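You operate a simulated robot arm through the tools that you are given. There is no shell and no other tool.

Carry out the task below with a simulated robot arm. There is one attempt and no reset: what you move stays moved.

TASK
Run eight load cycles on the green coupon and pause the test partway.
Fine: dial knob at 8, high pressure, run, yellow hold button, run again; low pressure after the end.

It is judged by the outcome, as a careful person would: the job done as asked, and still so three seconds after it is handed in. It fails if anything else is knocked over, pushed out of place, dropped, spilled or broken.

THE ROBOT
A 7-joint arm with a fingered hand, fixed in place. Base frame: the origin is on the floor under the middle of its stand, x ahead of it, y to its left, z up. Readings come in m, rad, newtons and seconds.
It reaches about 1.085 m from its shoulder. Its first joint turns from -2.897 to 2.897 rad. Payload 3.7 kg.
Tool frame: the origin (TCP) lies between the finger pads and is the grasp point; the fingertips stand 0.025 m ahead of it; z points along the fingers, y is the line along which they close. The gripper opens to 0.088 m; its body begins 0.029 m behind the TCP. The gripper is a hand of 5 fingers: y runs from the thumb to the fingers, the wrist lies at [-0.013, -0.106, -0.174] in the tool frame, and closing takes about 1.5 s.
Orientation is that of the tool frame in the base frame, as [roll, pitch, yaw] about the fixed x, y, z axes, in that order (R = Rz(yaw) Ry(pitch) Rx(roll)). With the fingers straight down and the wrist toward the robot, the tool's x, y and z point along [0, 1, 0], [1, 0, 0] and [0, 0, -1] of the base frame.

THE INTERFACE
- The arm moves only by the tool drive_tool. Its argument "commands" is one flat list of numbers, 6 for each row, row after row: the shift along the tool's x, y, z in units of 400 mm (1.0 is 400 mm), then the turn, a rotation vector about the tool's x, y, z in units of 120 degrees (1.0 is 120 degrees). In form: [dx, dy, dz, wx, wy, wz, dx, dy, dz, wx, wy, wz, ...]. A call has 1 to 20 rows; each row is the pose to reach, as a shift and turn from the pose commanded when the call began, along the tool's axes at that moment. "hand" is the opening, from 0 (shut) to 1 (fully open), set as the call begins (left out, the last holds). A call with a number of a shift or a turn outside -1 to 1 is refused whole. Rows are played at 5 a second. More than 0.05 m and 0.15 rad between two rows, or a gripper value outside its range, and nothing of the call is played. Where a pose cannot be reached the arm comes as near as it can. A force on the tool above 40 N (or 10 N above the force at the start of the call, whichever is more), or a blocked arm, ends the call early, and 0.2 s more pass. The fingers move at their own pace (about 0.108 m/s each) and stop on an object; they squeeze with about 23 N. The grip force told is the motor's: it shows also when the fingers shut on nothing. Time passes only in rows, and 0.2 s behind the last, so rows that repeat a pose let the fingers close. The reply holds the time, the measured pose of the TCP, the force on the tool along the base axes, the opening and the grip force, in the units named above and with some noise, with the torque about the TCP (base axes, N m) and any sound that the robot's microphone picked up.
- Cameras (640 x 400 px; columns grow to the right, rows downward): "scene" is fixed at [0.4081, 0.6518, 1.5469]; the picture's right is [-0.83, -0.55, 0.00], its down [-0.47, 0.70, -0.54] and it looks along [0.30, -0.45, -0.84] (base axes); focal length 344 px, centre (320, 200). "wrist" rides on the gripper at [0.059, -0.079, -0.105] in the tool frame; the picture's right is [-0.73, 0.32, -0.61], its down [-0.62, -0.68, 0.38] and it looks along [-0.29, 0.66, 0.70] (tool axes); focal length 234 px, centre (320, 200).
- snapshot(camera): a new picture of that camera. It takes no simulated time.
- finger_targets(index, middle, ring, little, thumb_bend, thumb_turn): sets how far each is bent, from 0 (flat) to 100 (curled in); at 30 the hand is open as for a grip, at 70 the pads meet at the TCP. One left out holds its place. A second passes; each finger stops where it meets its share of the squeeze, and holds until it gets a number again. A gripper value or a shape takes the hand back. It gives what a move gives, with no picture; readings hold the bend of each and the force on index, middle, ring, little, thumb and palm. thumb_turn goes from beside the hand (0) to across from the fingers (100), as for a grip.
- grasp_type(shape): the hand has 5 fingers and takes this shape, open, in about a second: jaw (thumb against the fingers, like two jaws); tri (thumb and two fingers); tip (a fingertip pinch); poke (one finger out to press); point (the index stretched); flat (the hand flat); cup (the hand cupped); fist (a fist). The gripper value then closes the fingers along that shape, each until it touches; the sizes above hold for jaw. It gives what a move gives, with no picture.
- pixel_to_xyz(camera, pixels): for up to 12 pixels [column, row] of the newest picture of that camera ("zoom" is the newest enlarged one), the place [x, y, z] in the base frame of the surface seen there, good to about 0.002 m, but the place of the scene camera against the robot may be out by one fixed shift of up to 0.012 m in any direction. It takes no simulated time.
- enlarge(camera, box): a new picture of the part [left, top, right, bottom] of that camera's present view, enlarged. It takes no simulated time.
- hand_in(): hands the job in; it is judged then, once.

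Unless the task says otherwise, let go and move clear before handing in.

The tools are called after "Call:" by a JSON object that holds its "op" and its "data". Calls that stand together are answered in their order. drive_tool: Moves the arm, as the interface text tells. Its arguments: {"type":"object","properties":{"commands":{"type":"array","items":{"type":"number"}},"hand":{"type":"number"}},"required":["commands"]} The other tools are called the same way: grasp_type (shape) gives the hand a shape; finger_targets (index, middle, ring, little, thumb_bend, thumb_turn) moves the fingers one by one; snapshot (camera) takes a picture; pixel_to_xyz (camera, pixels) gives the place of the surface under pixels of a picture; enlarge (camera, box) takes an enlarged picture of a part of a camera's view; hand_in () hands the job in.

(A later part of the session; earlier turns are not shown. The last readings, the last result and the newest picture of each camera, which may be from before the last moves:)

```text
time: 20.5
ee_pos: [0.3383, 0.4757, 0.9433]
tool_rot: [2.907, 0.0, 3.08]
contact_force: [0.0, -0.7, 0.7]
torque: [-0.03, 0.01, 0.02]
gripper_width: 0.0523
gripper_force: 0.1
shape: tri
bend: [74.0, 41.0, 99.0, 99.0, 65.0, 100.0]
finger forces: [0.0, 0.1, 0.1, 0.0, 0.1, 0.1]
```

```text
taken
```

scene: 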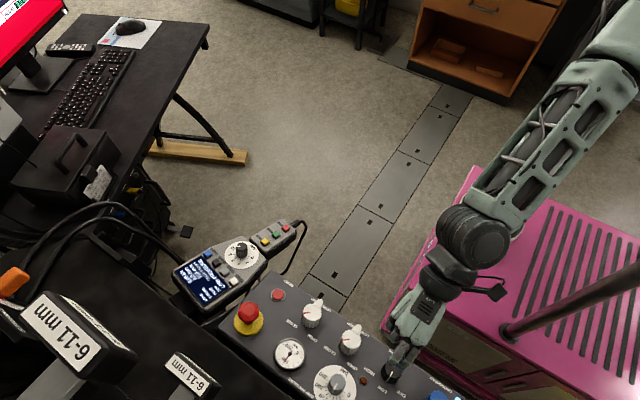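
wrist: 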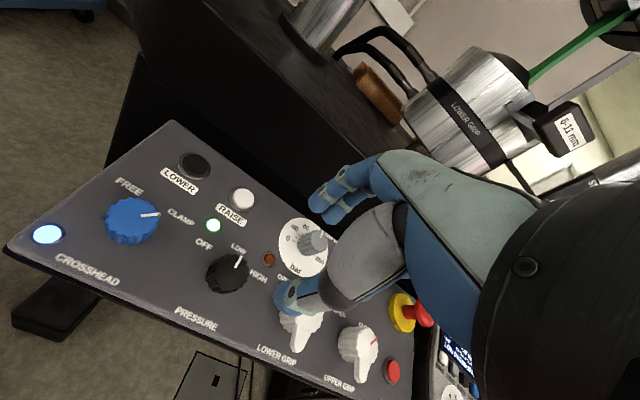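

The hand is above the PRESSURE knob (wrist pixel 228,272); the knob points to LOW. I'll enlarge and measure the knob, the labels and neighbouring controls.

Call:
{"op": "enlarge", "data": {"camera": "wrist", "box": [170, 200, 330, 340]}}

Call:
{"op": "pixel_to_xyz", "data": {"camera": "wrist", "pixels": [[232, 268], [239, 263], [216, 268], [246, 270], [232, 256], [228, 290], [203, 242], [240, 246], [259, 276], [195, 317], [213, 225], [240, 300]]}}

Call:
{"op": "pixel_to_xyz", "data": {"camera": "wrist", "pixels": [[150, 300], [270, 259], [242, 199], [302, 262], [315, 240], [300, 330], [320, 195], [330, 215], [288, 300], [280, 280], [220, 330], [180, 240]]}}

```text
2.86 times, centred on (250, 270) of wrist
```

zoom: 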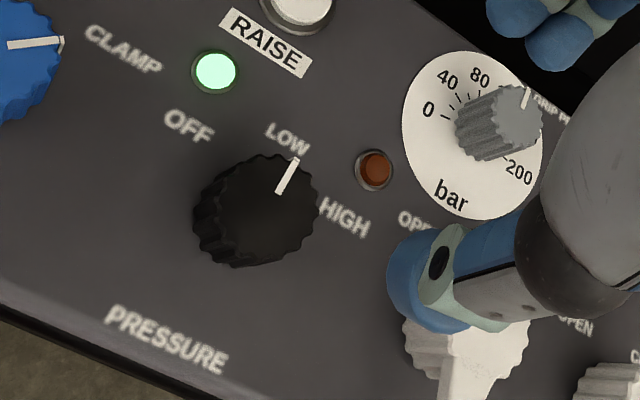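

```text
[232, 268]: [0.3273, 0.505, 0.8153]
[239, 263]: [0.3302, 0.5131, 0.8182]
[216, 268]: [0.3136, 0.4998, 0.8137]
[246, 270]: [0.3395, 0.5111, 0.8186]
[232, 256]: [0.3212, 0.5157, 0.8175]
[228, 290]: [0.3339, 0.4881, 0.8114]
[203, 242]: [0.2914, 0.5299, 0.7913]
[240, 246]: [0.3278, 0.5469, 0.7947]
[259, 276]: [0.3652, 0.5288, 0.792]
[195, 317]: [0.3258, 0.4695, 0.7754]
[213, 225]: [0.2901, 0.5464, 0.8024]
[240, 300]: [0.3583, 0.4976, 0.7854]
```

```text
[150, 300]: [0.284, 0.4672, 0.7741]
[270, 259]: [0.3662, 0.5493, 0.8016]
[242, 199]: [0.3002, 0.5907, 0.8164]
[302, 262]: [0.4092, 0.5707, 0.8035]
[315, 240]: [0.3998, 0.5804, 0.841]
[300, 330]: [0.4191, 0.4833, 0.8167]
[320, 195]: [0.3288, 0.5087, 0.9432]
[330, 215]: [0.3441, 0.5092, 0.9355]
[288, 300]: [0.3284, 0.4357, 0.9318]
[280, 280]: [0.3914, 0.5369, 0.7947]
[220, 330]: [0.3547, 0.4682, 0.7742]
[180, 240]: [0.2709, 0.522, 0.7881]
```

The knob's top centre is about (0.328,0.5005,0.8145), its diameter ~35 mm, and LOW→HIGH is 60° clockwise (labels at azimuth 90° and 30°). I'll centre over it, widen the hand a little and descend most of the way.

Call:
{"op": "drive_tool", "data": {"commands": [0.0295, -0.0163, -0.0038, 0, 0, 0, 0.0295, -0.0163, 0.07, 0, 0, 0, 0.0295, -0.0163, 0.14, 0, 0, 0, 0.0295, -0.0163, 0.21, 0, 0, 0, 0.0295, -0.0163, 0.21, 0, 0, 0, 0.0295, -0.0163, 0.21, 0, 0, 0], "hand": 0.75}}

Call:
{"op": "snapshot", "data": {"camera": "wrist"}}

Call:
{"op": "enlarge", "data": {"camera": "scene", "box": [330, 320, 458, 400]}}

```text
time: 21.9
ee_pos: [0.3271, 0.4863, 0.8599]
tool_rot: [2.903, 0.001, 3.079]
contact_force: [0.2, -1.4, -0.1]
torque: [-0.01, 0.0, 0.03]
gripper_width: 0.0657
gripper_force: 0.1
shape: tri
bend: [27.0, 36.0, 99.0, 99.0, 54.0, 99.0]
finger forces: [0.0, 0.0, 0.0, 0.0, 0.0, 0.0]
```

```text
taken
```

wrist: 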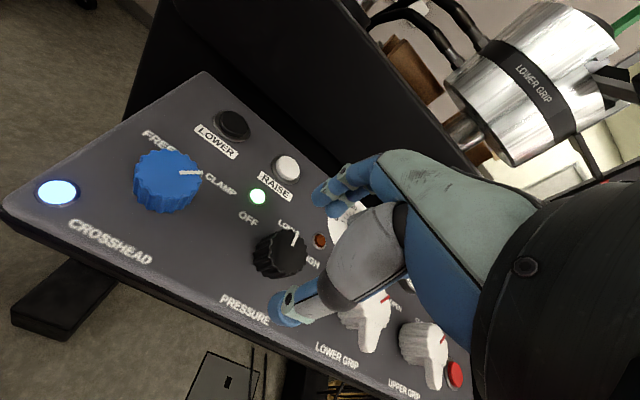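

```text
5.00 times, centred on (394, 360) of scene
```

zoom: 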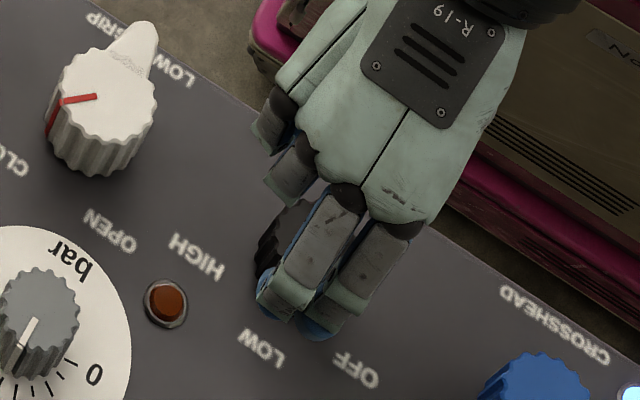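

No contact so far; the TCP is about 3 mm to the -y side of the knob axis. I'll correct that and descend the last 40 mm.

Call:
{"op": "drive_tool", "data": {"commands": [0, 0.0075, 0.03, 0, 0, 0, 0, 0.0075, 0.06, 0, 0, 0, 0, 0.0075, 0.09, 0, 0, 0, 0, 0.0075, 0.1, 0, 0, 0, 0, 0.0075, 0.1, 0, 0, 0]}}

Call:
{"op": "snapshot", "data": {"camera": "wrist"}}

Call:
{"op": "enlarge", "data": {"camera": "scene", "box": [330, 320, 458, 400]}}

```text
time: 23.1
ee_pos: [0.3284, 0.4989, 0.8217]
tool_rot: [2.907, 0.0, 3.079]
contact_force: [-1.6, 0.5, -0.7]
torque: [0.02, 0.0, -0.02]
gripper_width: 0.0655
gripper_force: 0.1
shape: tri
bend: [27.0, 36.0, 99.0, 99.0, 54.0, 99.0]
finger forces: [0.1, 0.0, 0.0, 0.0, 0.0, 0.0]
```

```text
taken
```

wrist: 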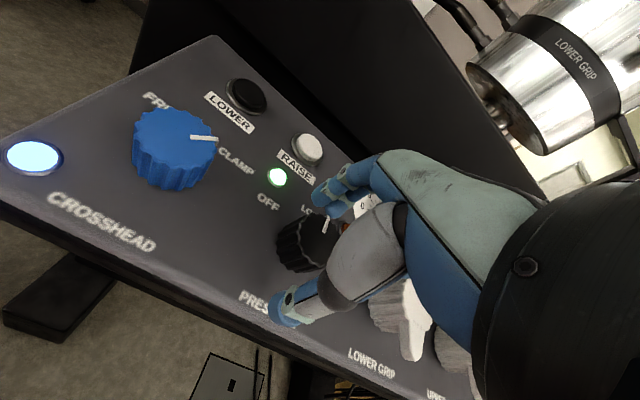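

```text
5.00 times, centred on (394, 360) of scene
```

zoom: 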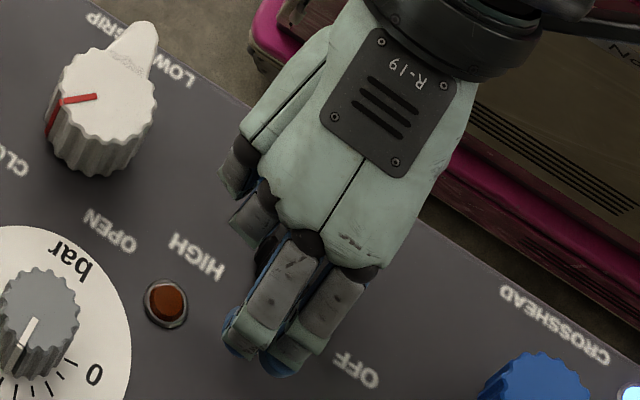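

The fingers flank the PRESSURE knob without contact. I'll close on it.

Call:
{"op": "drive_tool", "data": {"commands": [0, 0, 0, 0, 0, 0, 0, 0, 0, 0, 0, 0, 0, 0, 0, 0, 0, 0, 0, 0, 0, 0, 0, 0, 0, 0, 0, 0, 0, 0, 0, 0, 0, 0, 0, 0], "hand": 0.1}}

Call:
{"op": "snapshot", "data": {"camera": "wrist"}}

Call:
{"op": "enlarge", "data": {"camera": "scene", "box": [330, 320, 458, 400]}}

```text
time: 24.5
ee_pos: [0.3271, 0.4993, 0.8199]
tool_rot: [2.905, 0.001, 3.079]
contact_force: [-1.6, 1.4, -0.1]
torque: [0.07, 0.0, 0.0]
gripper_width: 0.0279
gripper_force: 22.8
shape: tri
bend: [74.0, 51.0, 100.0, 100.0, 74.0, 100.0]
finger forces: [11.0, 10.8, 0.0, 0.1, 20.0, 0.0]
```

```text
taken
```

wrist: 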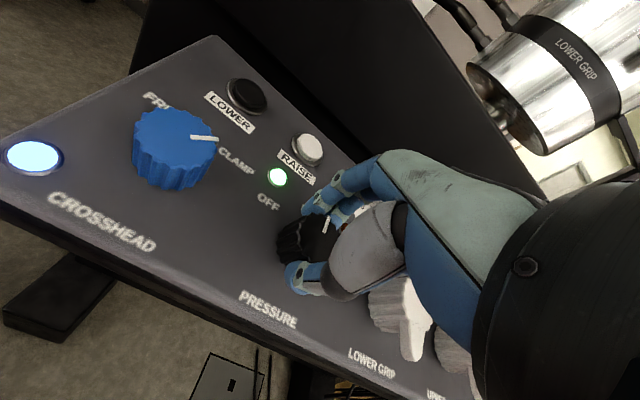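

```text
5.00 times, centred on (394, 360) of scene
```

zoom: 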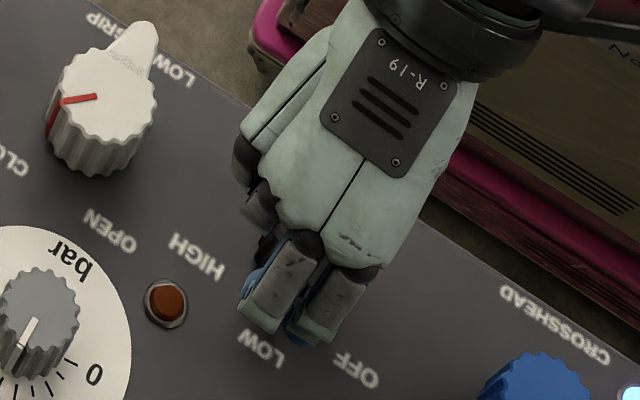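

The knob is gripped (index 11, middle 10.8, thumb 20 N). I'll turn 60° clockwise toward HIGH.

Call:
{"op": "drive_tool", "data": {"commands": [0, 0, 0, 0, 0, 0.0556, 0, 0, 0, 0, 0, 0.1111, 0, 0, 0, 0, 0, 0.1667, 0, 0, 0, 0, 0, 0.2222, 0, 0, 0, 0, 0, 0.2778, 0, 0, 0, 0, 0, 0.3333, 0, 0, 0, 0, 0, 0.3889, 0, 0, 0, 0, 0, 0.4444, 0, 0, 0, 0, 0, 0.5, 0, 0, 0, 0, 0, 0.5, 0, 0, 0, 0, 0, 0.5]}}

Call:
{"op": "snapshot", "data": {"camera": "wrist"}}

Call:
{"op": "snapshot", "data": {"camera": "scene"}}

Call:
{"op": "enlarge", "data": {"camera": "scene", "box": [160, 200, 320, 300]}}

```text
time: 26.9
ee_pos: [0.342, 0.4839, 0.8147]
tool_rot: [3.037, -0.191, 2.01]
contact_force: [3.1, -6.7, -4.0]
torque: [-0.12, -0.04, -0.03]
gripper_width: 0.0183
gripper_force: 22.9
shape: tri
bend: [76.0, 75.0, 100.0, 100.0, 86.0, 100.0]
finger forces: [0.0, 0.1, 0.0, 0.0, 12.5, 0.1]
```

```text
taken
```

wrist: 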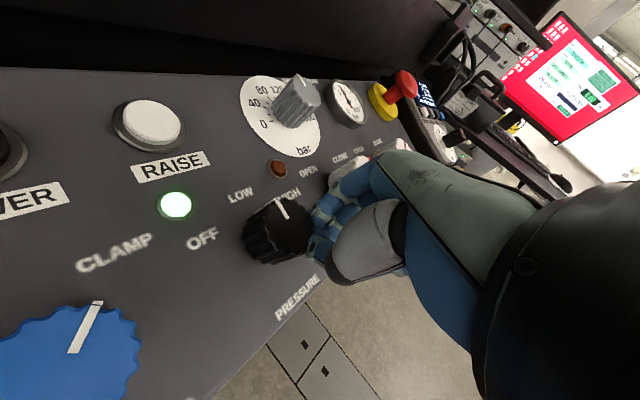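

```text
taken
```

scene: 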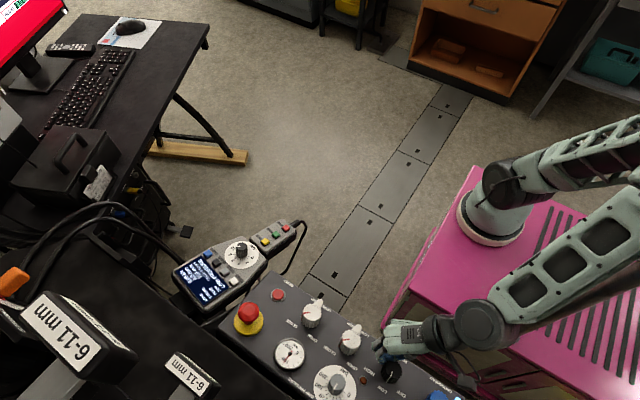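

```text
4.00 times, centred on (240, 250) of scene
```

zoom: 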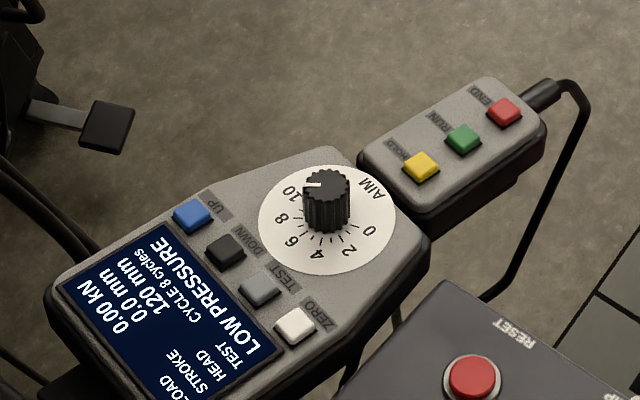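

The turn did not go well: the TCP drifted to (0.342,0.484,0.815), the fingers slipped off sideways (index/middle 0 N), and the display still says LOW PRESSURE. Let me look closely at the knob and hand before backing out.

Call:
{"op": "enlarge", "data": {"camera": "wrist", "box": [180, 160, 380, 310]}}

Call:
{"op": "enlarge", "data": {"camera": "scene", "box": [330, 310, 490, 400]}}

Call:
{"op": "enlarge", "data": {"camera": "scene", "box": [380, 100, 640, 400]}}

```text
2.67 times, centred on (280, 235) of wrist
```

zoom: 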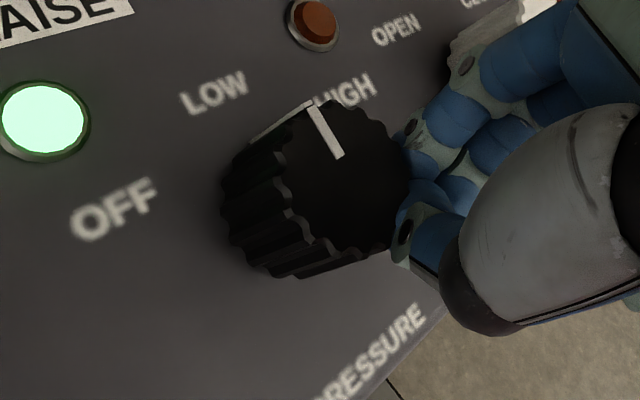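

```text
4.00 times, centred on (410, 355) of scene
```

zoom: 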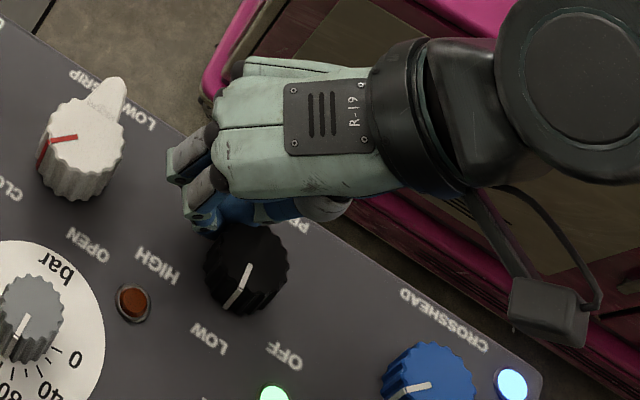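

```text
1.33 times, centred on (510, 250) of scene
```

zoom: 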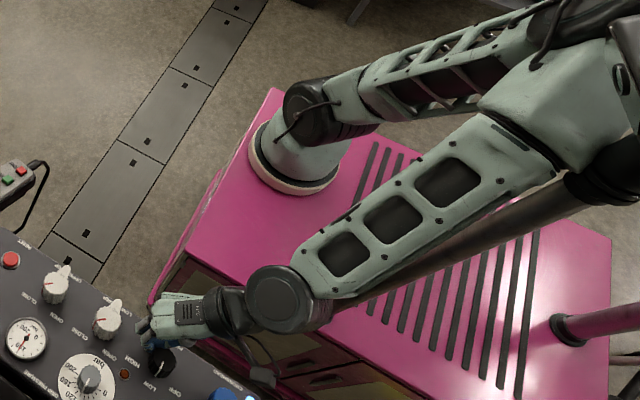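

The knob is still at LOW and undisturbed. A dark rod runs under the forearm from scene (505,330); I'll check whether it is a pole the arm could be blocked by.

Call:
{"op": "pixel_to_xyz", "data": {"camera": "scene", "pixels": [[545, 322], [560, 316], [580, 308], [600, 300], [620, 292], [635, 284], [488, 325], [540, 290], [600, 250], [630, 180], [440, 345], [465, 310]]}}

Call:
{"op": "enlarge", "data": {"camera": "scene", "box": [440, 240, 640, 400]}}

```text
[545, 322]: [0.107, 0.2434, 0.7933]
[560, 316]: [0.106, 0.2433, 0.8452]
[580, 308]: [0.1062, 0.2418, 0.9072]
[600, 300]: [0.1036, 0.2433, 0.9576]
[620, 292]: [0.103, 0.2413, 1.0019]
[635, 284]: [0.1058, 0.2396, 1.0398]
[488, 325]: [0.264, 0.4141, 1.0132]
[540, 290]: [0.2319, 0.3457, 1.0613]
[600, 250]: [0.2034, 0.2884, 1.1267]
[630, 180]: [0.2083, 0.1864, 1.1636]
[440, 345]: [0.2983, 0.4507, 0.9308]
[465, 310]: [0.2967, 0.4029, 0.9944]
```

```text
2.50 times, centred on (540, 320) of scene
```

zoom: 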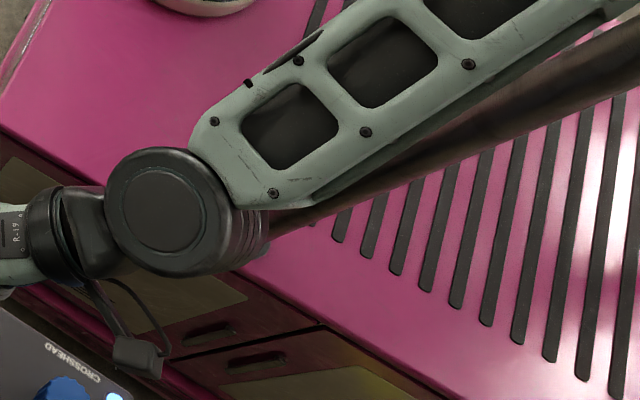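

It is a vertical pole at about (0.10,0.236), close to the forearm in this hand direction, so turning this way round is unsuitable. I'll lift the hand straight off the knob first with the fingers as they are.

Call:
{"op": "drive_tool", "data": {"commands": [0, 0, -0.05, 0, 0, 0, 0, 0, -0.1, 0, 0, 0, 0, 0, -0.175, 0, 0, 0, 0, 0, -0.25, 0, 0, 0, 0, 0, -0.3, 0, 0, 0, 0, 0, -0.3, 0, 0, 0]}}

Call:
{"op": "snapshot", "data": {"camera": "wrist"}}

Call:
{"op": "snapshot", "data": {"camera": "scene"}}

```text
time: 28.3
ee_pos: [0.3234, 0.4742, 0.9373]
tool_rot: [3.023, -0.203, 2.043]
contact_force: [-0.7, 0.3, 0.8]
torque: [-0.03, 0.04, -0.04]
gripper_width: 0.018
gripper_force: 23.1
shape: tri
bend: [75.0, 75.0, 100.0, 100.0, 87.0, 100.0]
finger forces: [0.1, 0.0, 0.0, 0.0, 0.0, 0.0]
```

```text
taken
```

wrist: 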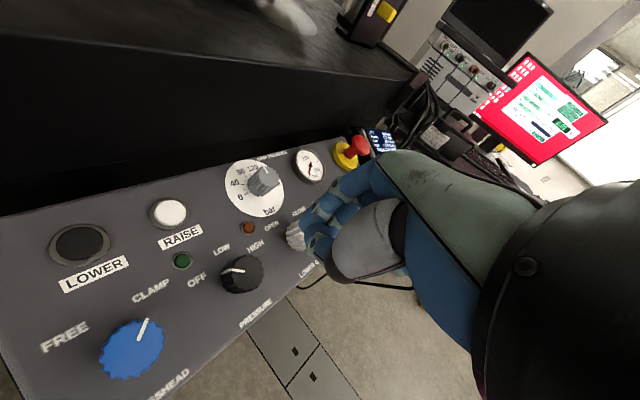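

```text
taken
```

scene: 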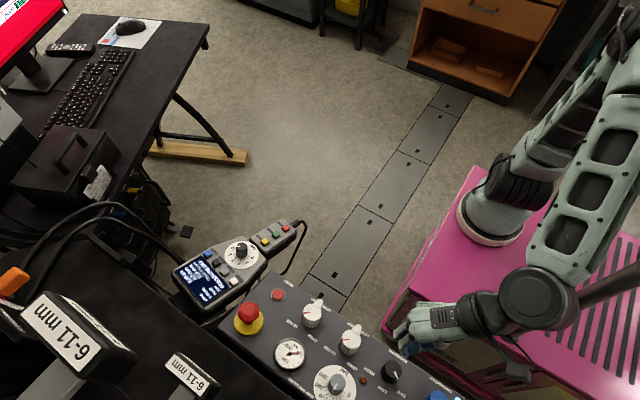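

While lifting, the green lamp (wrist 181,260) went dark and the pressure knob's pointer seems to have moved. I'll enlarge the panel and the display.

Call:
{"op": "enlarge", "data": {"camera": "wrist", "box": [120, 180, 300, 340]}}

Call:
{"op": "enlarge", "data": {"camera": "scene", "box": [160, 200, 288, 310]}}

Call:
{"op": "enlarge", "data": {"camera": "wrist", "box": [330, 110, 420, 180]}}

```text
2.50 times, centred on (210, 260) of wrist
```

zoom: 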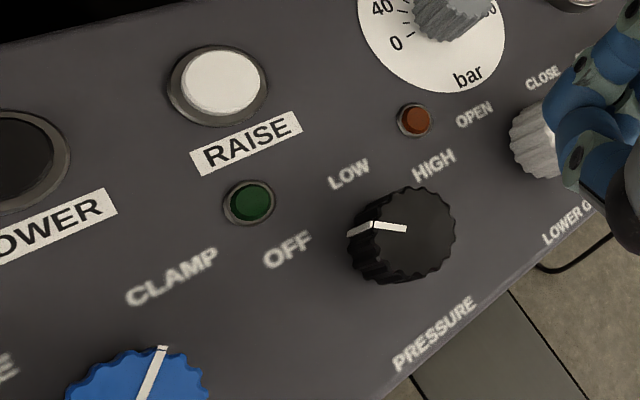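

```text
3.64 times, centred on (224, 255) of scene
```

zoom: 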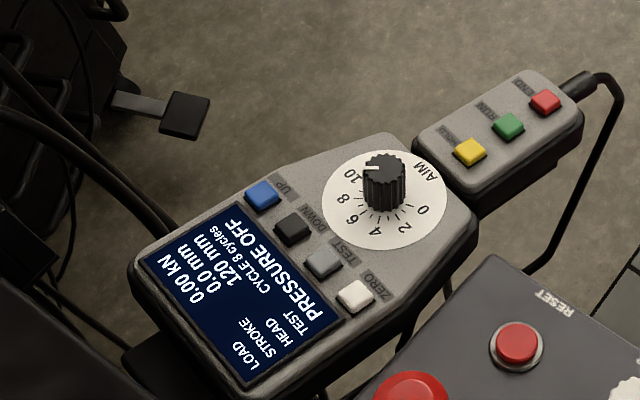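

```text
5.71 times, centred on (375, 145) of wrist
```

zoom: 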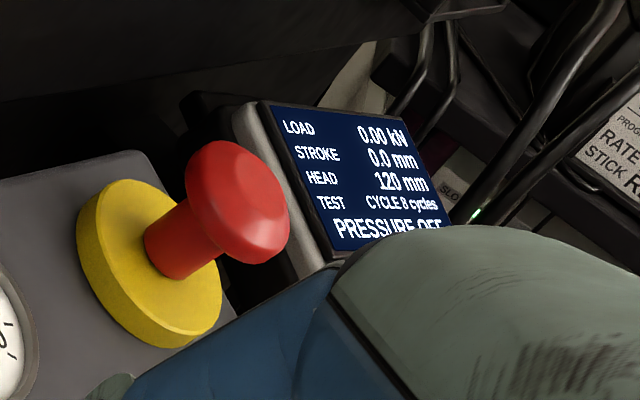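

The display now says PRESSURE OFF: the thumb dragged the knob to OFF as I lifted. Load, stroke and head are unchanged, so I can turn it up again (OFF→LOW→HIGH, clockwise). I'll turn the hand at this height to the opposite side (azimuth ~146°), which keeps the forearm away from the pole, and check that pose is reachable.

Call:
{"op": "drive_tool", "data": {"commands": [0, 0, 0, 0, 0, -0.0556, 0, 0, 0, 0, 0, -0.1111, 0, 0, 0, 0, 0, -0.1667, 0, 0, 0, 0, 0, -0.2222, 0, 0, 0, 0, 0, -0.2778, 0, 0, 0, 0, 0, -0.3333, 0, 0, 0, 0, 0, -0.3889, 0, 0, 0, 0, 0, -0.4444, 0, 0, 0, 0, 0, -0.5, 0, 0, 0, 0, 0, -0.5556, 0, 0, 0, 0, 0, -0.6111, 0, 0, 0, 0, 0, -0.6667, 0, 0, 0, 0, 0, -0.7222, 0, 0, 0, 0, 0, -0.7778, 0, 0, 0, 0, 0, -0.8333, 0, 0, 0, 0, 0, -0.8889, 0, 0, 0, 0, 0, -0.9444, 0, 0, 0, 0, 0, -1.0, 0, 0, 0, 0, 0, -1.0, 0, 0, 0, 0, 0, -1.0], "hand": 0.75}}

Call:
{"op": "snapshot", "data": {"camera": "wrist"}}

Call:
{"op": "snapshot", "data": {"camera": "scene"}}

```text
time: 32.5
ee_pos: [0.2529, 0.3157, 0.8631]
tool_rot: [2.948, 0.31, -2.311]
contact_force: [-1.0, 0.0, -0.3]
torque: [-0.04, -0.04, 0.03]
gripper_width: 0.0658
gripper_force: 0.0
shape: tri
bend: [27.0, 36.0, 99.0, 99.0, 54.0, 99.0]
finger forces: [0.0, 0.1, 0.0, 0.0, 0.0, 0.0]
out of reach, approached as far as the arm can: row 9, 10, 11, 12, 13, 14, 15, 16, 17, 18, 19, 20
```

```text
taken
```

wrist: 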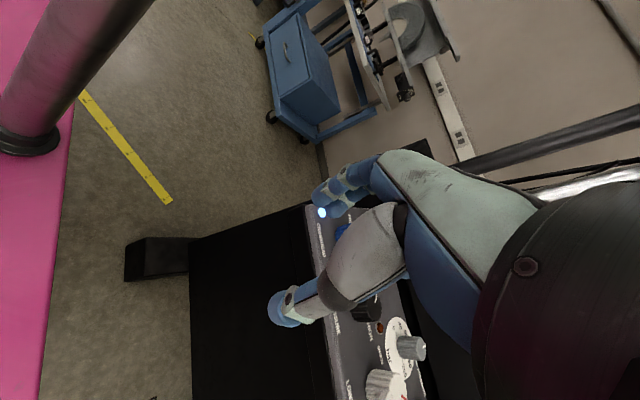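

```text
taken
```

scene: 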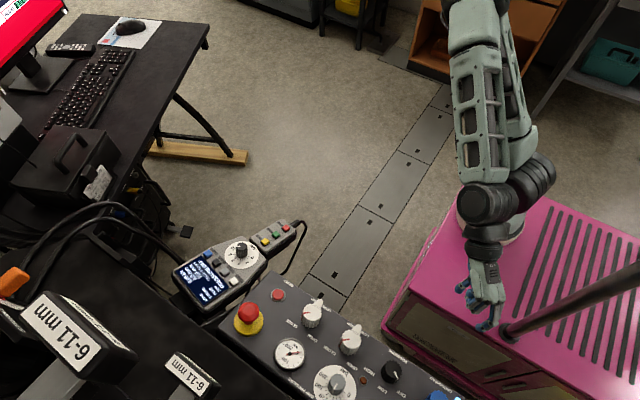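

Rows 9 onward were out of reach, so this hand direction is not available from the present arm posture, and the TCP is now at (0.253,0.316,0.863) between pole and panel. I'll first test with a small lift to see how the arm follows, and look at the pole's extent.

Call:
{"op": "drive_tool", "data": {"commands": [0, 0, -0.05, 0, 0, 0.05, 0, 0, -0.1, 0, 0, 0.1]}}

Call:
{"op": "enlarge", "data": {"camera": "scene", "box": [440, 0, 640, 400]}}

Call:
{"op": "snapshot", "data": {"camera": "wrist"}}

```text
time: 33.1
ee_pos: [0.2524, 0.3063, 0.906]
tool_rot: [2.888, 0.266, -2.523]
contact_force: [0.4, 0.3, 0.7]
torque: [0.0, 0.0, -0.02]
gripper_width: 0.0661
gripper_force: 0.0
shape: tri
bend: [27.0, 36.0, 99.0, 99.0, 54.0, 99.0]
finger forces: [0.0, 0.1, 0.0, 0.0, 0.0, 0.1]
out of reach, approached as far as the arm can: row 1, 2
```

```text
1.00 times, centred on (540, 200) of scene (not enlarged: the box is as wide or as high as the picture)
```

zoom: 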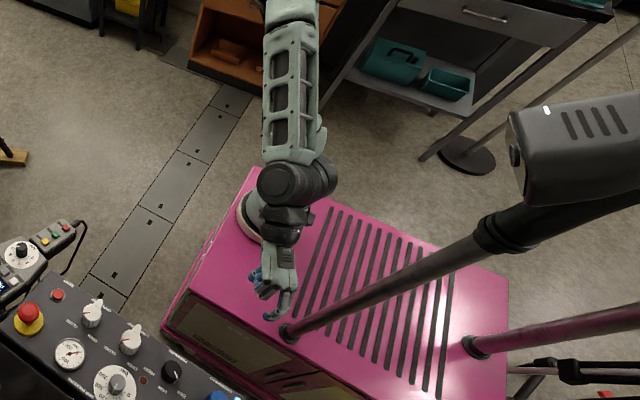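

```text
taken
```

wrist: 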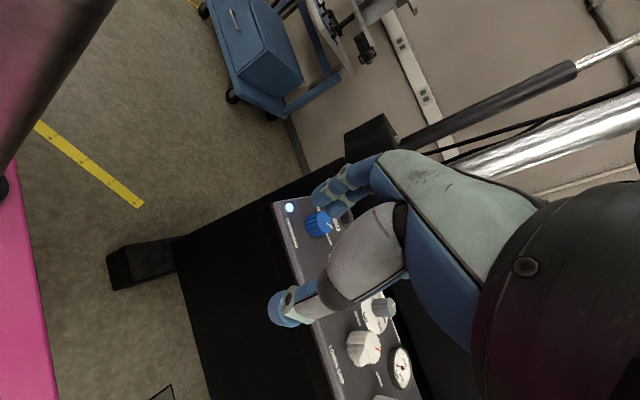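

The wide view shows the mast with a box on top, rising from the stand near the panel, so the arm has to stay on the +x side of it. I'll withdraw toward a more open pose around (0.45,0.33,1.03) with the hand direction back at ~86°.

Call:
{"op": "drive_tool", "data": {"commands": [-0.00285, -0.0426, -0.0201, 0, 0, 0.04, -0.0057, -0.0852, -0.0402, 0, 0, 0.08, -0.00855, -0.1278, -0.0603, 0, 0, 0.12, -0.0114, -0.1704, -0.0804, 0, 0, 0.16, -0.01425, -0.213, -0.1005, 0, 0, 0.2, -0.0171, -0.2556, -0.1206, 0, 0, 0.24, -0.01995, -0.2982, -0.1407, 0, 0, 0.28, -0.0228, -0.3408, -0.1608, 0, 0, 0.32, -0.02565, -0.3834, -0.1809, 0, 0, 0.36, -0.0285, -0.426, -0.201, 0, 0, 0.4, -0.0285, -0.426, -0.201, 0, 0, 0.4, -0.0285, -0.426, -0.201, 0, 0, 0.4]}}

Call:
{"op": "snapshot", "data": {"camera": "scene"}}

Call:
{"op": "snapshot", "data": {"camera": "wrist"}}

```text
time: 35.7
ee_pos: [0.3845, 0.1641, 1.0046]
tool_rot: [2.778, -0.007, 2.956]
contact_force: [0.1, 0.1, 0.1]
torque: [0.0, 0.04, 0.01]
gripper_width: 0.0657
gripper_force: 0.0
shape: tri
bend: [27.0, 36.0, 99.0, 99.0, 54.0, 99.0]
finger forces: [0.1, 0.0, 0.1, 0.1, 0.0, 0.1]
out of reach, approached as far as the arm can: row 1, 2, 3, 4, 5, 6, 7, 8, 9, 10, 11, 12
```

```text
taken
```

scene: 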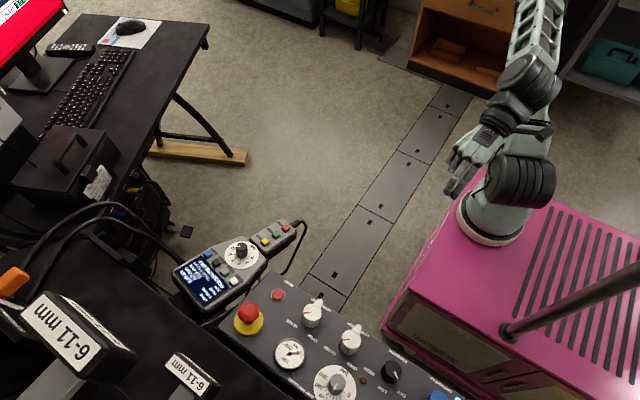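

```text
taken
```

wrist: 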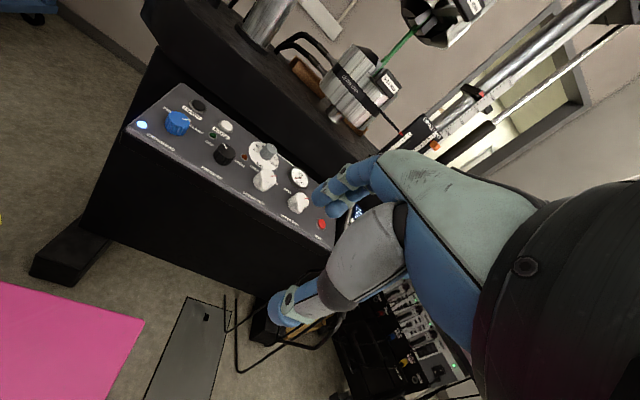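

The arm is still folded into a limit (TCP 0.385,0.164,1.005). I'll go back to the starting pose near (0.595,0.145,1.085) with the original hand direction, to unwind the joints.

Call:
{"op": "drive_tool", "data": {"commands": [-0.0325, -0.033, -0.01965, 0, 0, 0.06, -0.065, -0.0659, -0.0393, 0, 0, 0.12, -0.0975, -0.0989, -0.05895, 0, 0, 0.18, -0.13, -0.1318, -0.0786, 0, 0, 0.24, -0.1625, -0.1648, -0.09825, 0, 0, 0.3, -0.195, -0.1978, -0.1179, 0, 0, 0.36, -0.2275, -0.2307, -0.13755, 0, 0, 0.42, -0.26, -0.2637, -0.1572, 0, 0, 0.48, -0.2925, -0.2966, -0.17685, 0, 0, 0.54, -0.325, -0.3296, -0.1965, 0, 0, 0.6, -0.3575, -0.3625, -0.21615, 0, 0, 0.66, -0.39, -0.3955, -0.2358, 0, 0, 0.717, -0.39, -0.3955, -0.2358, 0, 0, 0.717, -0.39, -0.3955, -0.2358, 0, 0, 0.717]}}

Call:
{"op": "snapshot", "data": {"camera": "scene"}}

```text
time: 38.7
ee_pos: [0.5039, -0.0411, 1.0364]
tool_rot: [3.121, -0.366, 1.455]
contact_force: [-0.8, 0.9, -0.7]
torque: [-0.01, 0.0, 0.0]
gripper_width: 0.0658
gripper_force: 0.0
shape: tri
bend: [27.0, 36.0, 99.0, 99.0, 54.0, 99.0]
finger forces: [0.0, 0.0, 0.0, 0.1, 0.0, 0.1]
```

```text
taken
```

scene: 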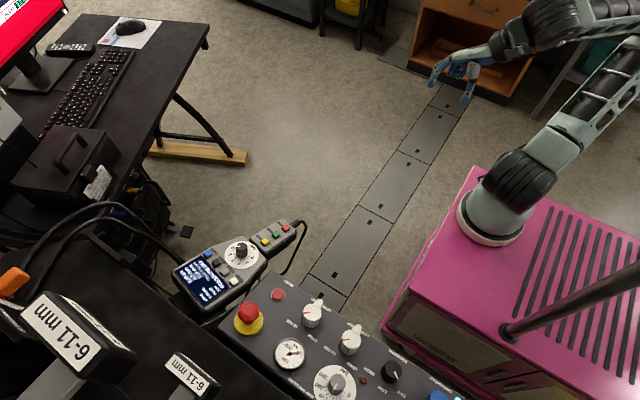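

The arm is unwound now at (0.504,-0.041,1.036) without a reach warning. Before planning a new approach to the PRESSURE knob I'll measure the mast and its box in the wide view.

Call:
{"op": "enlarge", "data": {"camera": "scene", "box": [440, 0, 640, 400]}}

Call:
{"op": "pixel_to_xyz", "data": {"camera": "zoom", "pixels": [[330, 313], [420, 275], [480, 240], [500, 225], [540, 210], [515, 120], [525, 195], [575, 150], [630, 100], [635, 180], [545, 111], [600, 195]]}}

```text
1.00 times, centred on (540, 200) of scene (not enlarged: the box is as wide or as high as the picture)
```

zoom: 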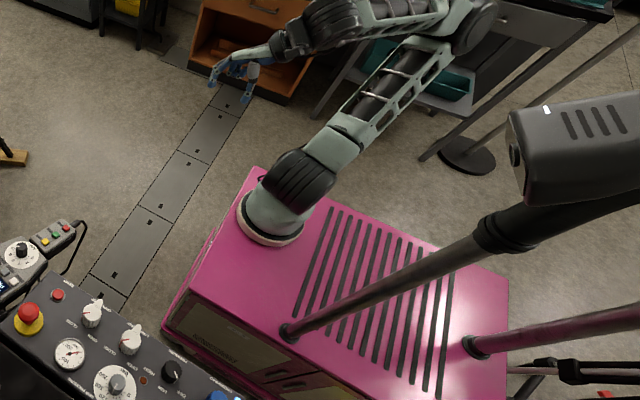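

```text
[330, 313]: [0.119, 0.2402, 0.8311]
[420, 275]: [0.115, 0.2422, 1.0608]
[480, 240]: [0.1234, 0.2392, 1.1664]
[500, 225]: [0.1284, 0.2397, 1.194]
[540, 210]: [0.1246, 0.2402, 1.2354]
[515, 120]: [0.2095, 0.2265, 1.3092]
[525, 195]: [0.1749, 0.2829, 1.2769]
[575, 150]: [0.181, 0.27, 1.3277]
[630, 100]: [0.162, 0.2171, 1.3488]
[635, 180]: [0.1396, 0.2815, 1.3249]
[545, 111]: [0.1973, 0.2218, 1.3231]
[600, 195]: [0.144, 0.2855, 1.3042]
```

The mast stands at (0.115,0.238) with a camera box at z 1.25–1.35, so the forearm must stay at larger x. I'll first restore the hand's tilt and return to about (0.58,0.15,1.08), then follow the same outer route to the PRESSURE knob as before.

Call:
{"op": "drive_tool", "data": {"commands": [0.0838, 0.022, 0.0129, 0.0026, -0.0105, 0, 0.1676, 0.0439, 0.0258, 0.0053, -0.0209, 0, 0.2514, 0.0659, 0.0388, 0.0079, -0.0314, 0, 0.3352, 0.0879, 0.0517, 0.0105, -0.0419, 0, 0.419, 0.1098, 0.0646, 0.0132, -0.0523, 0, 0.5028, 0.1318, 0.0775, 0.0158, -0.0628, 0, 0.5028, 0.1318, 0.0775, 0.0158, -0.0628, 0]}}

Call:
{"op": "snapshot", "data": {"camera": "scene"}}

```text
time: 40.3
ee_pos: [0.5802, 0.1483, 1.0816]
tool_rot: [-3.13, -0.231, 1.457]
contact_force: [-0.6, -0.5, 0.3]
torque: [0.0, -0.01, 0.0]
gripper_width: 0.0657
gripper_force: 0.0
shape: tri
bend: [27.0, 36.0, 99.0, 99.0, 54.0, 99.0]
finger forces: [0.0, 0.0, 0.0, 0.0, 0.0, 0.0]
```

```text
taken
```

scene: 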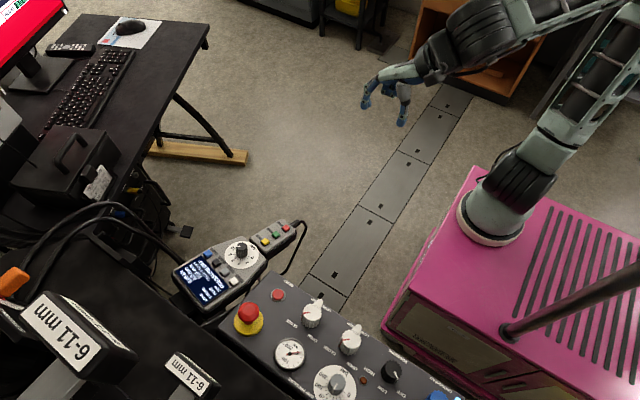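

The pose was reached cleanly. Now waypoint one: about (0.50,0.38,1.00) while turning the hand direction to ~80°.

Call:
{"op": "drive_tool", "data": {"commands": [0.041, -0.0217, 0.0274, 0, 0, -0.06, 0.082, -0.0435, 0.0549, 0, 0, -0.12, 0.123, -0.0652, 0.0823, 0, 0, -0.18, 0.164, -0.0869, 0.1098, 0, 0, -0.24, 0.205, -0.1087, 0.1372, 0, 0, -0.3, 0.246, -0.1304, 0.1647, 0, 0, -0.36, 0.287, -0.1521, 0.1921, 0, 0, -0.42, 0.328, -0.1739, 0.2195, 0, 0, -0.48, 0.369, -0.1956, 0.247, 0, 0, -0.54, 0.41, -0.2173, 0.2744, 0, 0, -0.6, 0.451, -0.2391, 0.3019, 0, 0, -0.66, 0.492, -0.2608, 0.3293, 0, 0, -0.72, 0.492, -0.2608, 0.3293, 0, 0, -0.72]}}

Call:
{"op": "snapshot", "data": {"camera": "scene"}}

```text
time: 43.1
ee_pos: [0.4986, 0.3823, 0.9998]
tool_rot: [2.911, -0.026, 2.969]
contact_force: [-0.2, -1.2, -0.5]
torque: [-0.04, 0.05, 0.03]
gripper_width: 0.0655
gripper_force: 0.1
shape: tri
bend: [27.0, 36.0, 99.0, 99.0, 54.0, 99.0]
finger forces: [0.0, 0.0, 0.0, 0.0, 0.0, 0.0]
```

```text
taken
```

scene: 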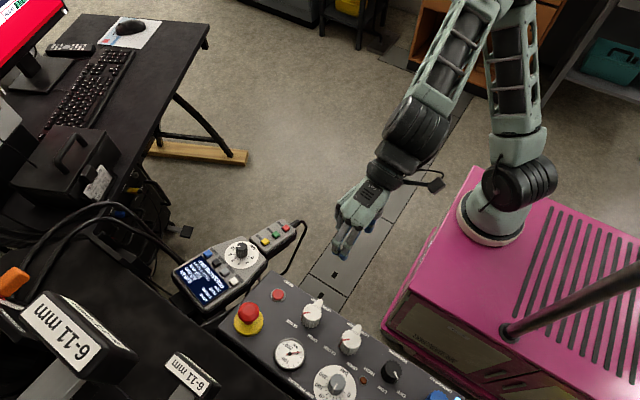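

The forearm now keeps well clear of the mast with the elbow out to the right. I'll move above the PRESSURE knob while turning the hand direction to ~130°.

Call:
{"op": "drive_tool", "data": {"commands": [0.0573, 0.013, 0.0244, 0, 0, -0.0521, 0.1146, 0.0261, 0.0487, 0, 0, -0.1042, 0.1719, 0.0391, 0.0731, 0, 0, -0.1562, 0.2293, 0.0522, 0.0974, 0, 0, -0.2083, 0.2866, 0.0652, 0.1218, 0, 0, -0.2604, 0.3439, 0.0782, 0.1461, 0, 0, -0.3125, 0.4012, 0.0913, 0.1705, 0, 0, -0.3646, 0.4585, 0.1043, 0.1948, 0, 0, -0.4167, 0.4585, 0.1043, 0.1948, 0, 0, -0.4167]}}

Call:
{"op": "snapshot", "data": {"camera": "scene"}}

Call:
{"op": "snapshot", "data": {"camera": "wrist"}}

```text
time: 45.1
ee_pos: [0.2909, 0.3463, 0.9213]
tool_rot: [2.941, 0.191, -2.522]
contact_force: [0.5, 0.9, -0.3]
torque: [-0.01, 0.02, 0.0]
gripper_width: 0.0658
gripper_force: 0.1
shape: tri
bend: [27.0, 36.0, 99.0, 99.0, 54.0, 99.0]
finger forces: [0.1, 0.1, 0.0, 0.1, 0.0, 0.0]
out of reach, approached as far as the arm can: row 5, 6, 7, 8, 9
```

```text
taken
```

scene: 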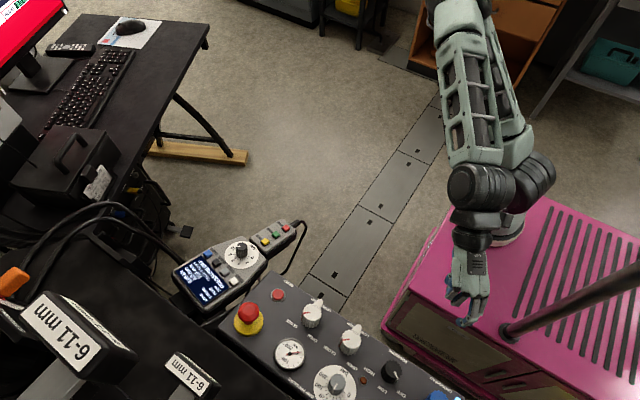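

```text
taken
```

wrist: 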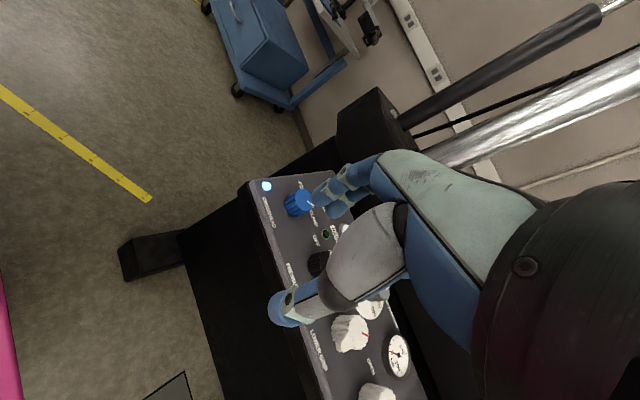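

Rows 5+ were out of reach, so hand directions much beyond ~100° do not work from this posture. I'll withdraw to the open starting position with hand direction ~86°, a posture the arm held easily before.

Call:
{"op": "drive_tool", "data": {"commands": [-0.03955, -0.0766, -0.0504, 0, 0, 0.0333, -0.0791, -0.1532, -0.1008, 0, 0, 0.0667, -0.11865, -0.2298, -0.1512, 0, 0, 0.1, -0.1582, -0.3064, -0.2016, 0, 0, 0.1333, -0.19775, -0.383, -0.252, 0, 0, 0.1667, -0.2373, -0.4596, -0.3024, 0, 0, 0.2, -0.27685, -0.5362, -0.3528, 0, 0, 0.2333, -0.3164, -0.6128, -0.4032, 0, 0, 0.2667, -0.35595, -0.6894, -0.4536, 0, 0, 0.3, -0.3955, -0.766, -0.504, 0, 0, 0.3333, -0.3955, -0.766, -0.504, 0, 0, 0.3333]}}

Call:
{"op": "snapshot", "data": {"camera": "scene"}}

```text
time: 47.5
ee_pos: [0.5952, 0.1452, 1.089]
tool_rot: [2.867, 0.02, 3.077]
contact_force: [-0.1, 0.8, -0.1]
torque: [0.02, 0.03, -0.01]
gripper_width: 0.0656
gripper_force: 0.1
shape: tri
bend: [27.0, 36.0, 99.0, 99.0, 54.0, 99.0]
finger forces: [0.0, 0.0, 0.1, 0.0, 0.0, 0.0]
```

```text
taken
```

scene: 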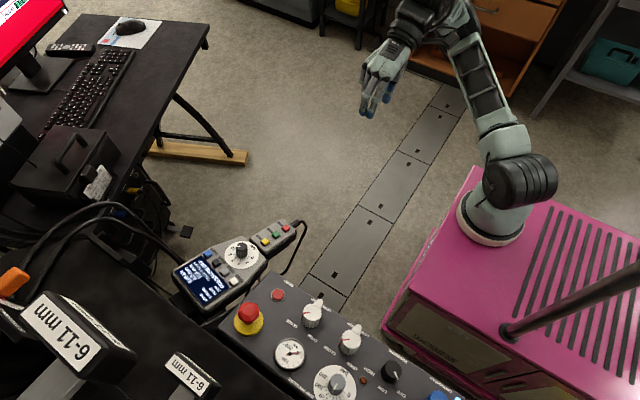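

The arm reached (0.595,0.145,1.089) cleanly in an open posture. I'll now swing along an arc around the base, turning the hand with the arc, and check how far that posture carries.

Call:
{"op": "drive_tool", "data": {"commands": [0.0383, 0.1047, 0.0287, 0, 0, -0.0358, 0.0847, 0.206, 0.0562, 0, 0, -0.0717, 0.1388, 0.3039, 0.0827, 0, 0, -0.1075, 0.2004, 0.3974, 0.1077, 0, 0, -0.1433, 0.2692, 0.4865, 0.1314, 0, 0, -0.1792, 0.3447, 0.5702, 0.1534, 0, 0, -0.215, 0.3447, 0.5702, 0.1534, 0, 0, -0.215]}}

Call:
{"op": "snapshot", "data": {"camera": "scene"}}

```text
time: 49.1
ee_pos: [0.4335, 0.3583, 1.0697]
tool_rot: [2.893, 0.138, -2.796]
contact_force: [0.1, 0.8, 0.1]
torque: [-0.01, 0.01, 0.07]
gripper_width: 0.066
gripper_force: 0.1
shape: tri
bend: [27.0, 36.0, 99.0, 99.0, 54.0, 99.0]
finger forces: [0.0, 0.1, 0.1, 0.0, 0.0, 0.1]
out of reach, approached as far as the arm can: row 5, 6, 7
```

```text
taken
```

scene: 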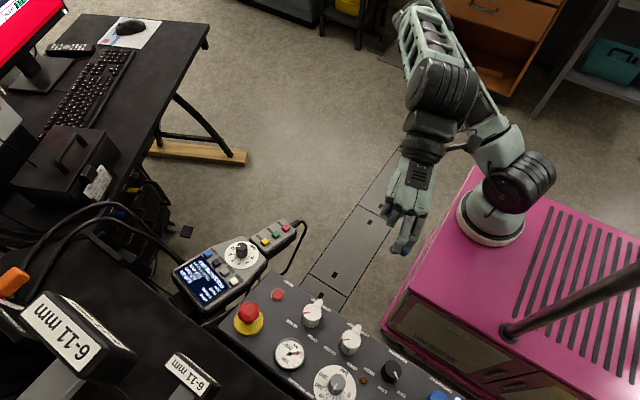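

The usable hand direction ends at roughly 72° beyond the arm's azimuth. So I'll use directions between ~92° and ~50° at the knob, with shorter turns and regrips. Moving now above the PRESSURE knob with direction ~92° and the proper 14° tilt.

Call:
{"op": "drive_tool", "data": {"commands": [0.0286, 0.0386, 0.0536, 0.0014, 0.0036, 0.0214, 0.0572, 0.0772, 0.1072, 0.0028, 0.0073, 0.0429, 0.0858, 0.1158, 0.1608, 0.0042, 0.0109, 0.0643, 0.1145, 0.1545, 0.2145, 0.0056, 0.0145, 0.0857, 0.1431, 0.1931, 0.2681, 0.007, 0.0181, 0.1071, 0.1717, 0.2317, 0.3217, 0.0084, 0.0218, 0.1286, 0.2003, 0.2703, 0.3753, 0.0098, 0.0254, 0.15, 0.2003, 0.2703, 0.3753, 0.0098, 0.0254, 0.15]}}

Call:
{"op": "snapshot", "data": {"camera": "scene"}}

Call:
{"op": "snapshot", "data": {"camera": "wrist"}}

```text
time: 50.9
ee_pos: [0.3257, 0.4558, 0.9473]
tool_rot: [2.901, 0.009, -3.061]
contact_force: [-0.3, -0.2, -0.2]
torque: [-0.01, 0.02, 0.02]
gripper_width: 0.066
gripper_force: 0.0
shape: tri
bend: [27.0, 36.0, 99.0, 99.0, 54.0, 99.0]
finger forces: [0.0, 0.0, 0.0, 0.0, 0.0, 0.0]
out of reach, approached as far as the arm can: row 7, 8
```

```text
taken
```

scene: 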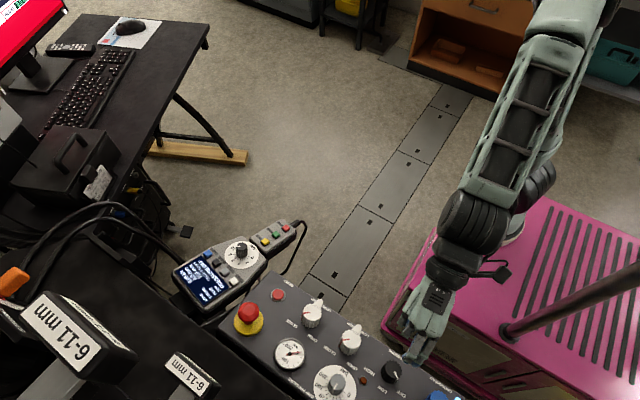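

```text
taken
```

wrist: 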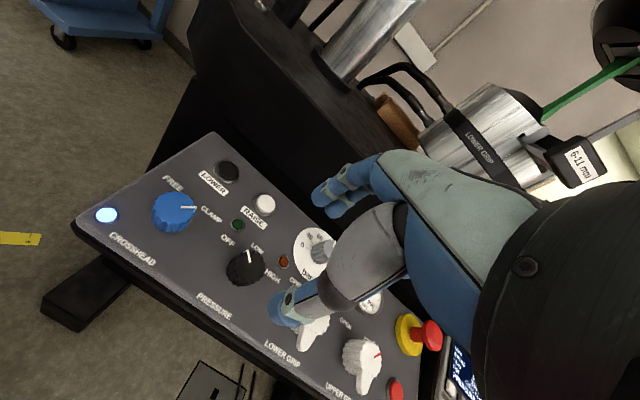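

The knob's pointer (wrist ~248,256) needs a closer look before the next grip.

Call:
{"op": "enlarge", "data": {"camera": "wrist", "box": [190, 210, 300, 310]}}

Call:
{"op": "enlarge", "data": {"camera": "scene", "box": [330, 330, 458, 400]}}

Call:
{"op": "enlarge", "data": {"camera": "scene", "box": [160, 220, 288, 320]}}

```text
4.00 times, centred on (245, 260) of wrist
```

zoom: 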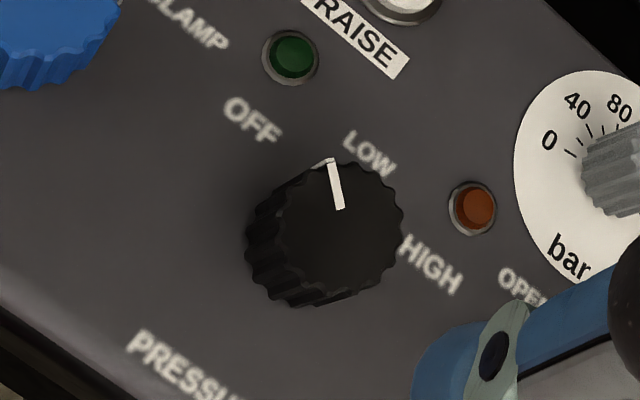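

```text
5.00 times, centred on (394, 365) of scene
```

zoom: 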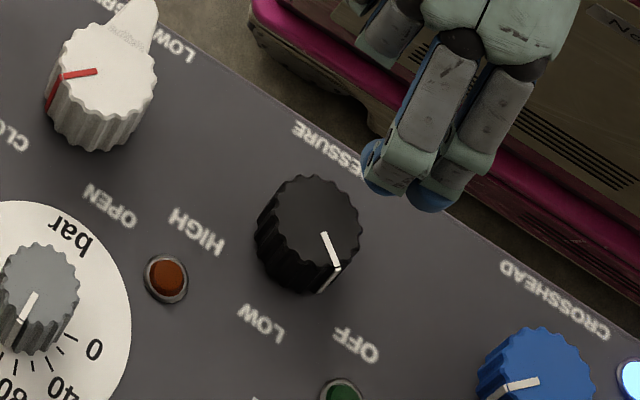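

```text
4.00 times, centred on (224, 270) of scene
```

zoom: 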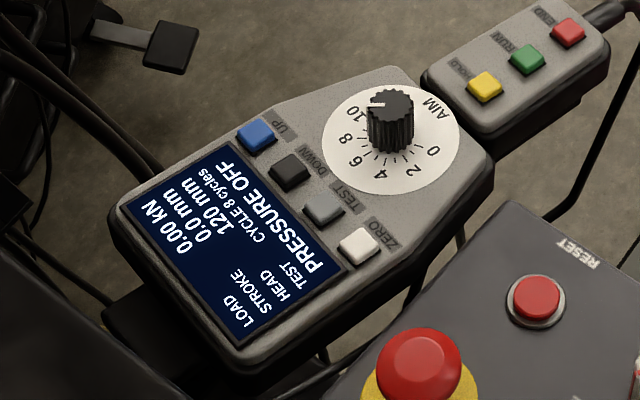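

The pointer lies toward OFF. I'll measure its angle from both cameras.

Call:
{"op": "pixel_to_xyz", "data": {"camera": "wrist", "pixels": [[248, 251], [250, 262], [262, 266], [247, 283], [232, 260], [245, 270]]}}

Call:
{"op": "pixel_to_xyz", "data": {"camera": "scene", "pixels": [[397, 378], [395, 372], [391, 367], [392, 361], [400, 372], [383, 371]]}}

```text
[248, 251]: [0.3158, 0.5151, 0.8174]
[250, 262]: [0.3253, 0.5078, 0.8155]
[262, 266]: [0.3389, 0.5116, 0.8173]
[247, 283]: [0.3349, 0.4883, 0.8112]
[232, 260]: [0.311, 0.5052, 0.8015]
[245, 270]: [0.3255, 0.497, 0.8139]
```

```text
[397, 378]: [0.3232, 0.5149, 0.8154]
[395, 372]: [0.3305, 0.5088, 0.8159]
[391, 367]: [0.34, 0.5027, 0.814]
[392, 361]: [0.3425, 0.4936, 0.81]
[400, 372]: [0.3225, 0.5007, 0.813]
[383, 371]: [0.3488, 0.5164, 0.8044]
```

The pointer is at about 140°, between OFF (149°) and LOW (90°), so HIGH needs about 110° clockwise in total. I'll centre over the knob, set direction ~88°, and descend most of the way.

Call:
{"op": "drive_tool", "data": {"commands": [-0.0038, 0.0143, 0.0036, 0, 0, 0.03, -0.0075, 0.0286, 0.0071, 0, 0, 0.058, -0.0075, 0.0286, 0.08, 0, 0, 0.058, -0.0075, 0.0286, 0.155, 0, 0, 0.058, -0.0075, 0.0286, 0.23, 0, 0, 0.058, -0.0075, 0.0286, 0.23, 0, 0, 0.058], "hand": 0.75}}

Call:
{"op": "snapshot", "data": {"camera": "wrist"}}

Call:
{"op": "snapshot", "data": {"camera": "scene"}}

```text
time: 52.3
ee_pos: [0.326, 0.4491, 0.9161]
tool_rot: [2.9, -0.018, 3.104]
contact_force: [0.6, 1.2, 0.1]
torque: [-0.04, 0.02, 0.0]
gripper_width: 0.0656
gripper_force: 0.0
shape: tri
bend: [27.0, 36.0, 99.0, 99.0, 54.0, 99.0]
finger forces: [0.0, 0.1, 0.0, 0.0, 0.1, 0.0]
out of reach, approached as far as the arm can: row 3, 4, 5, 6
```

```text
taken
```

wrist: 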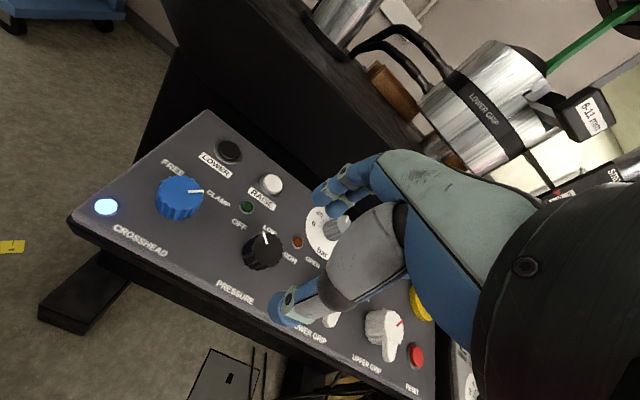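

```text
taken
```

scene: 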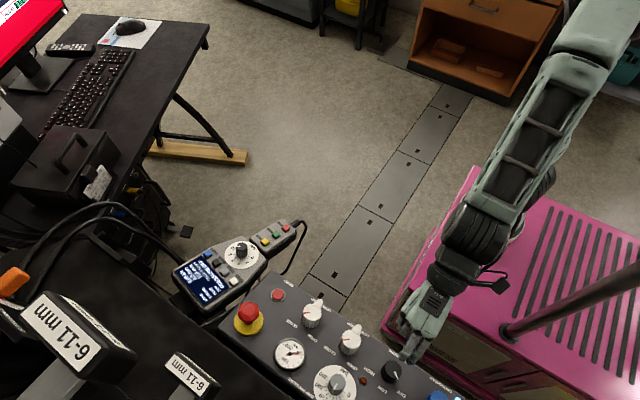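

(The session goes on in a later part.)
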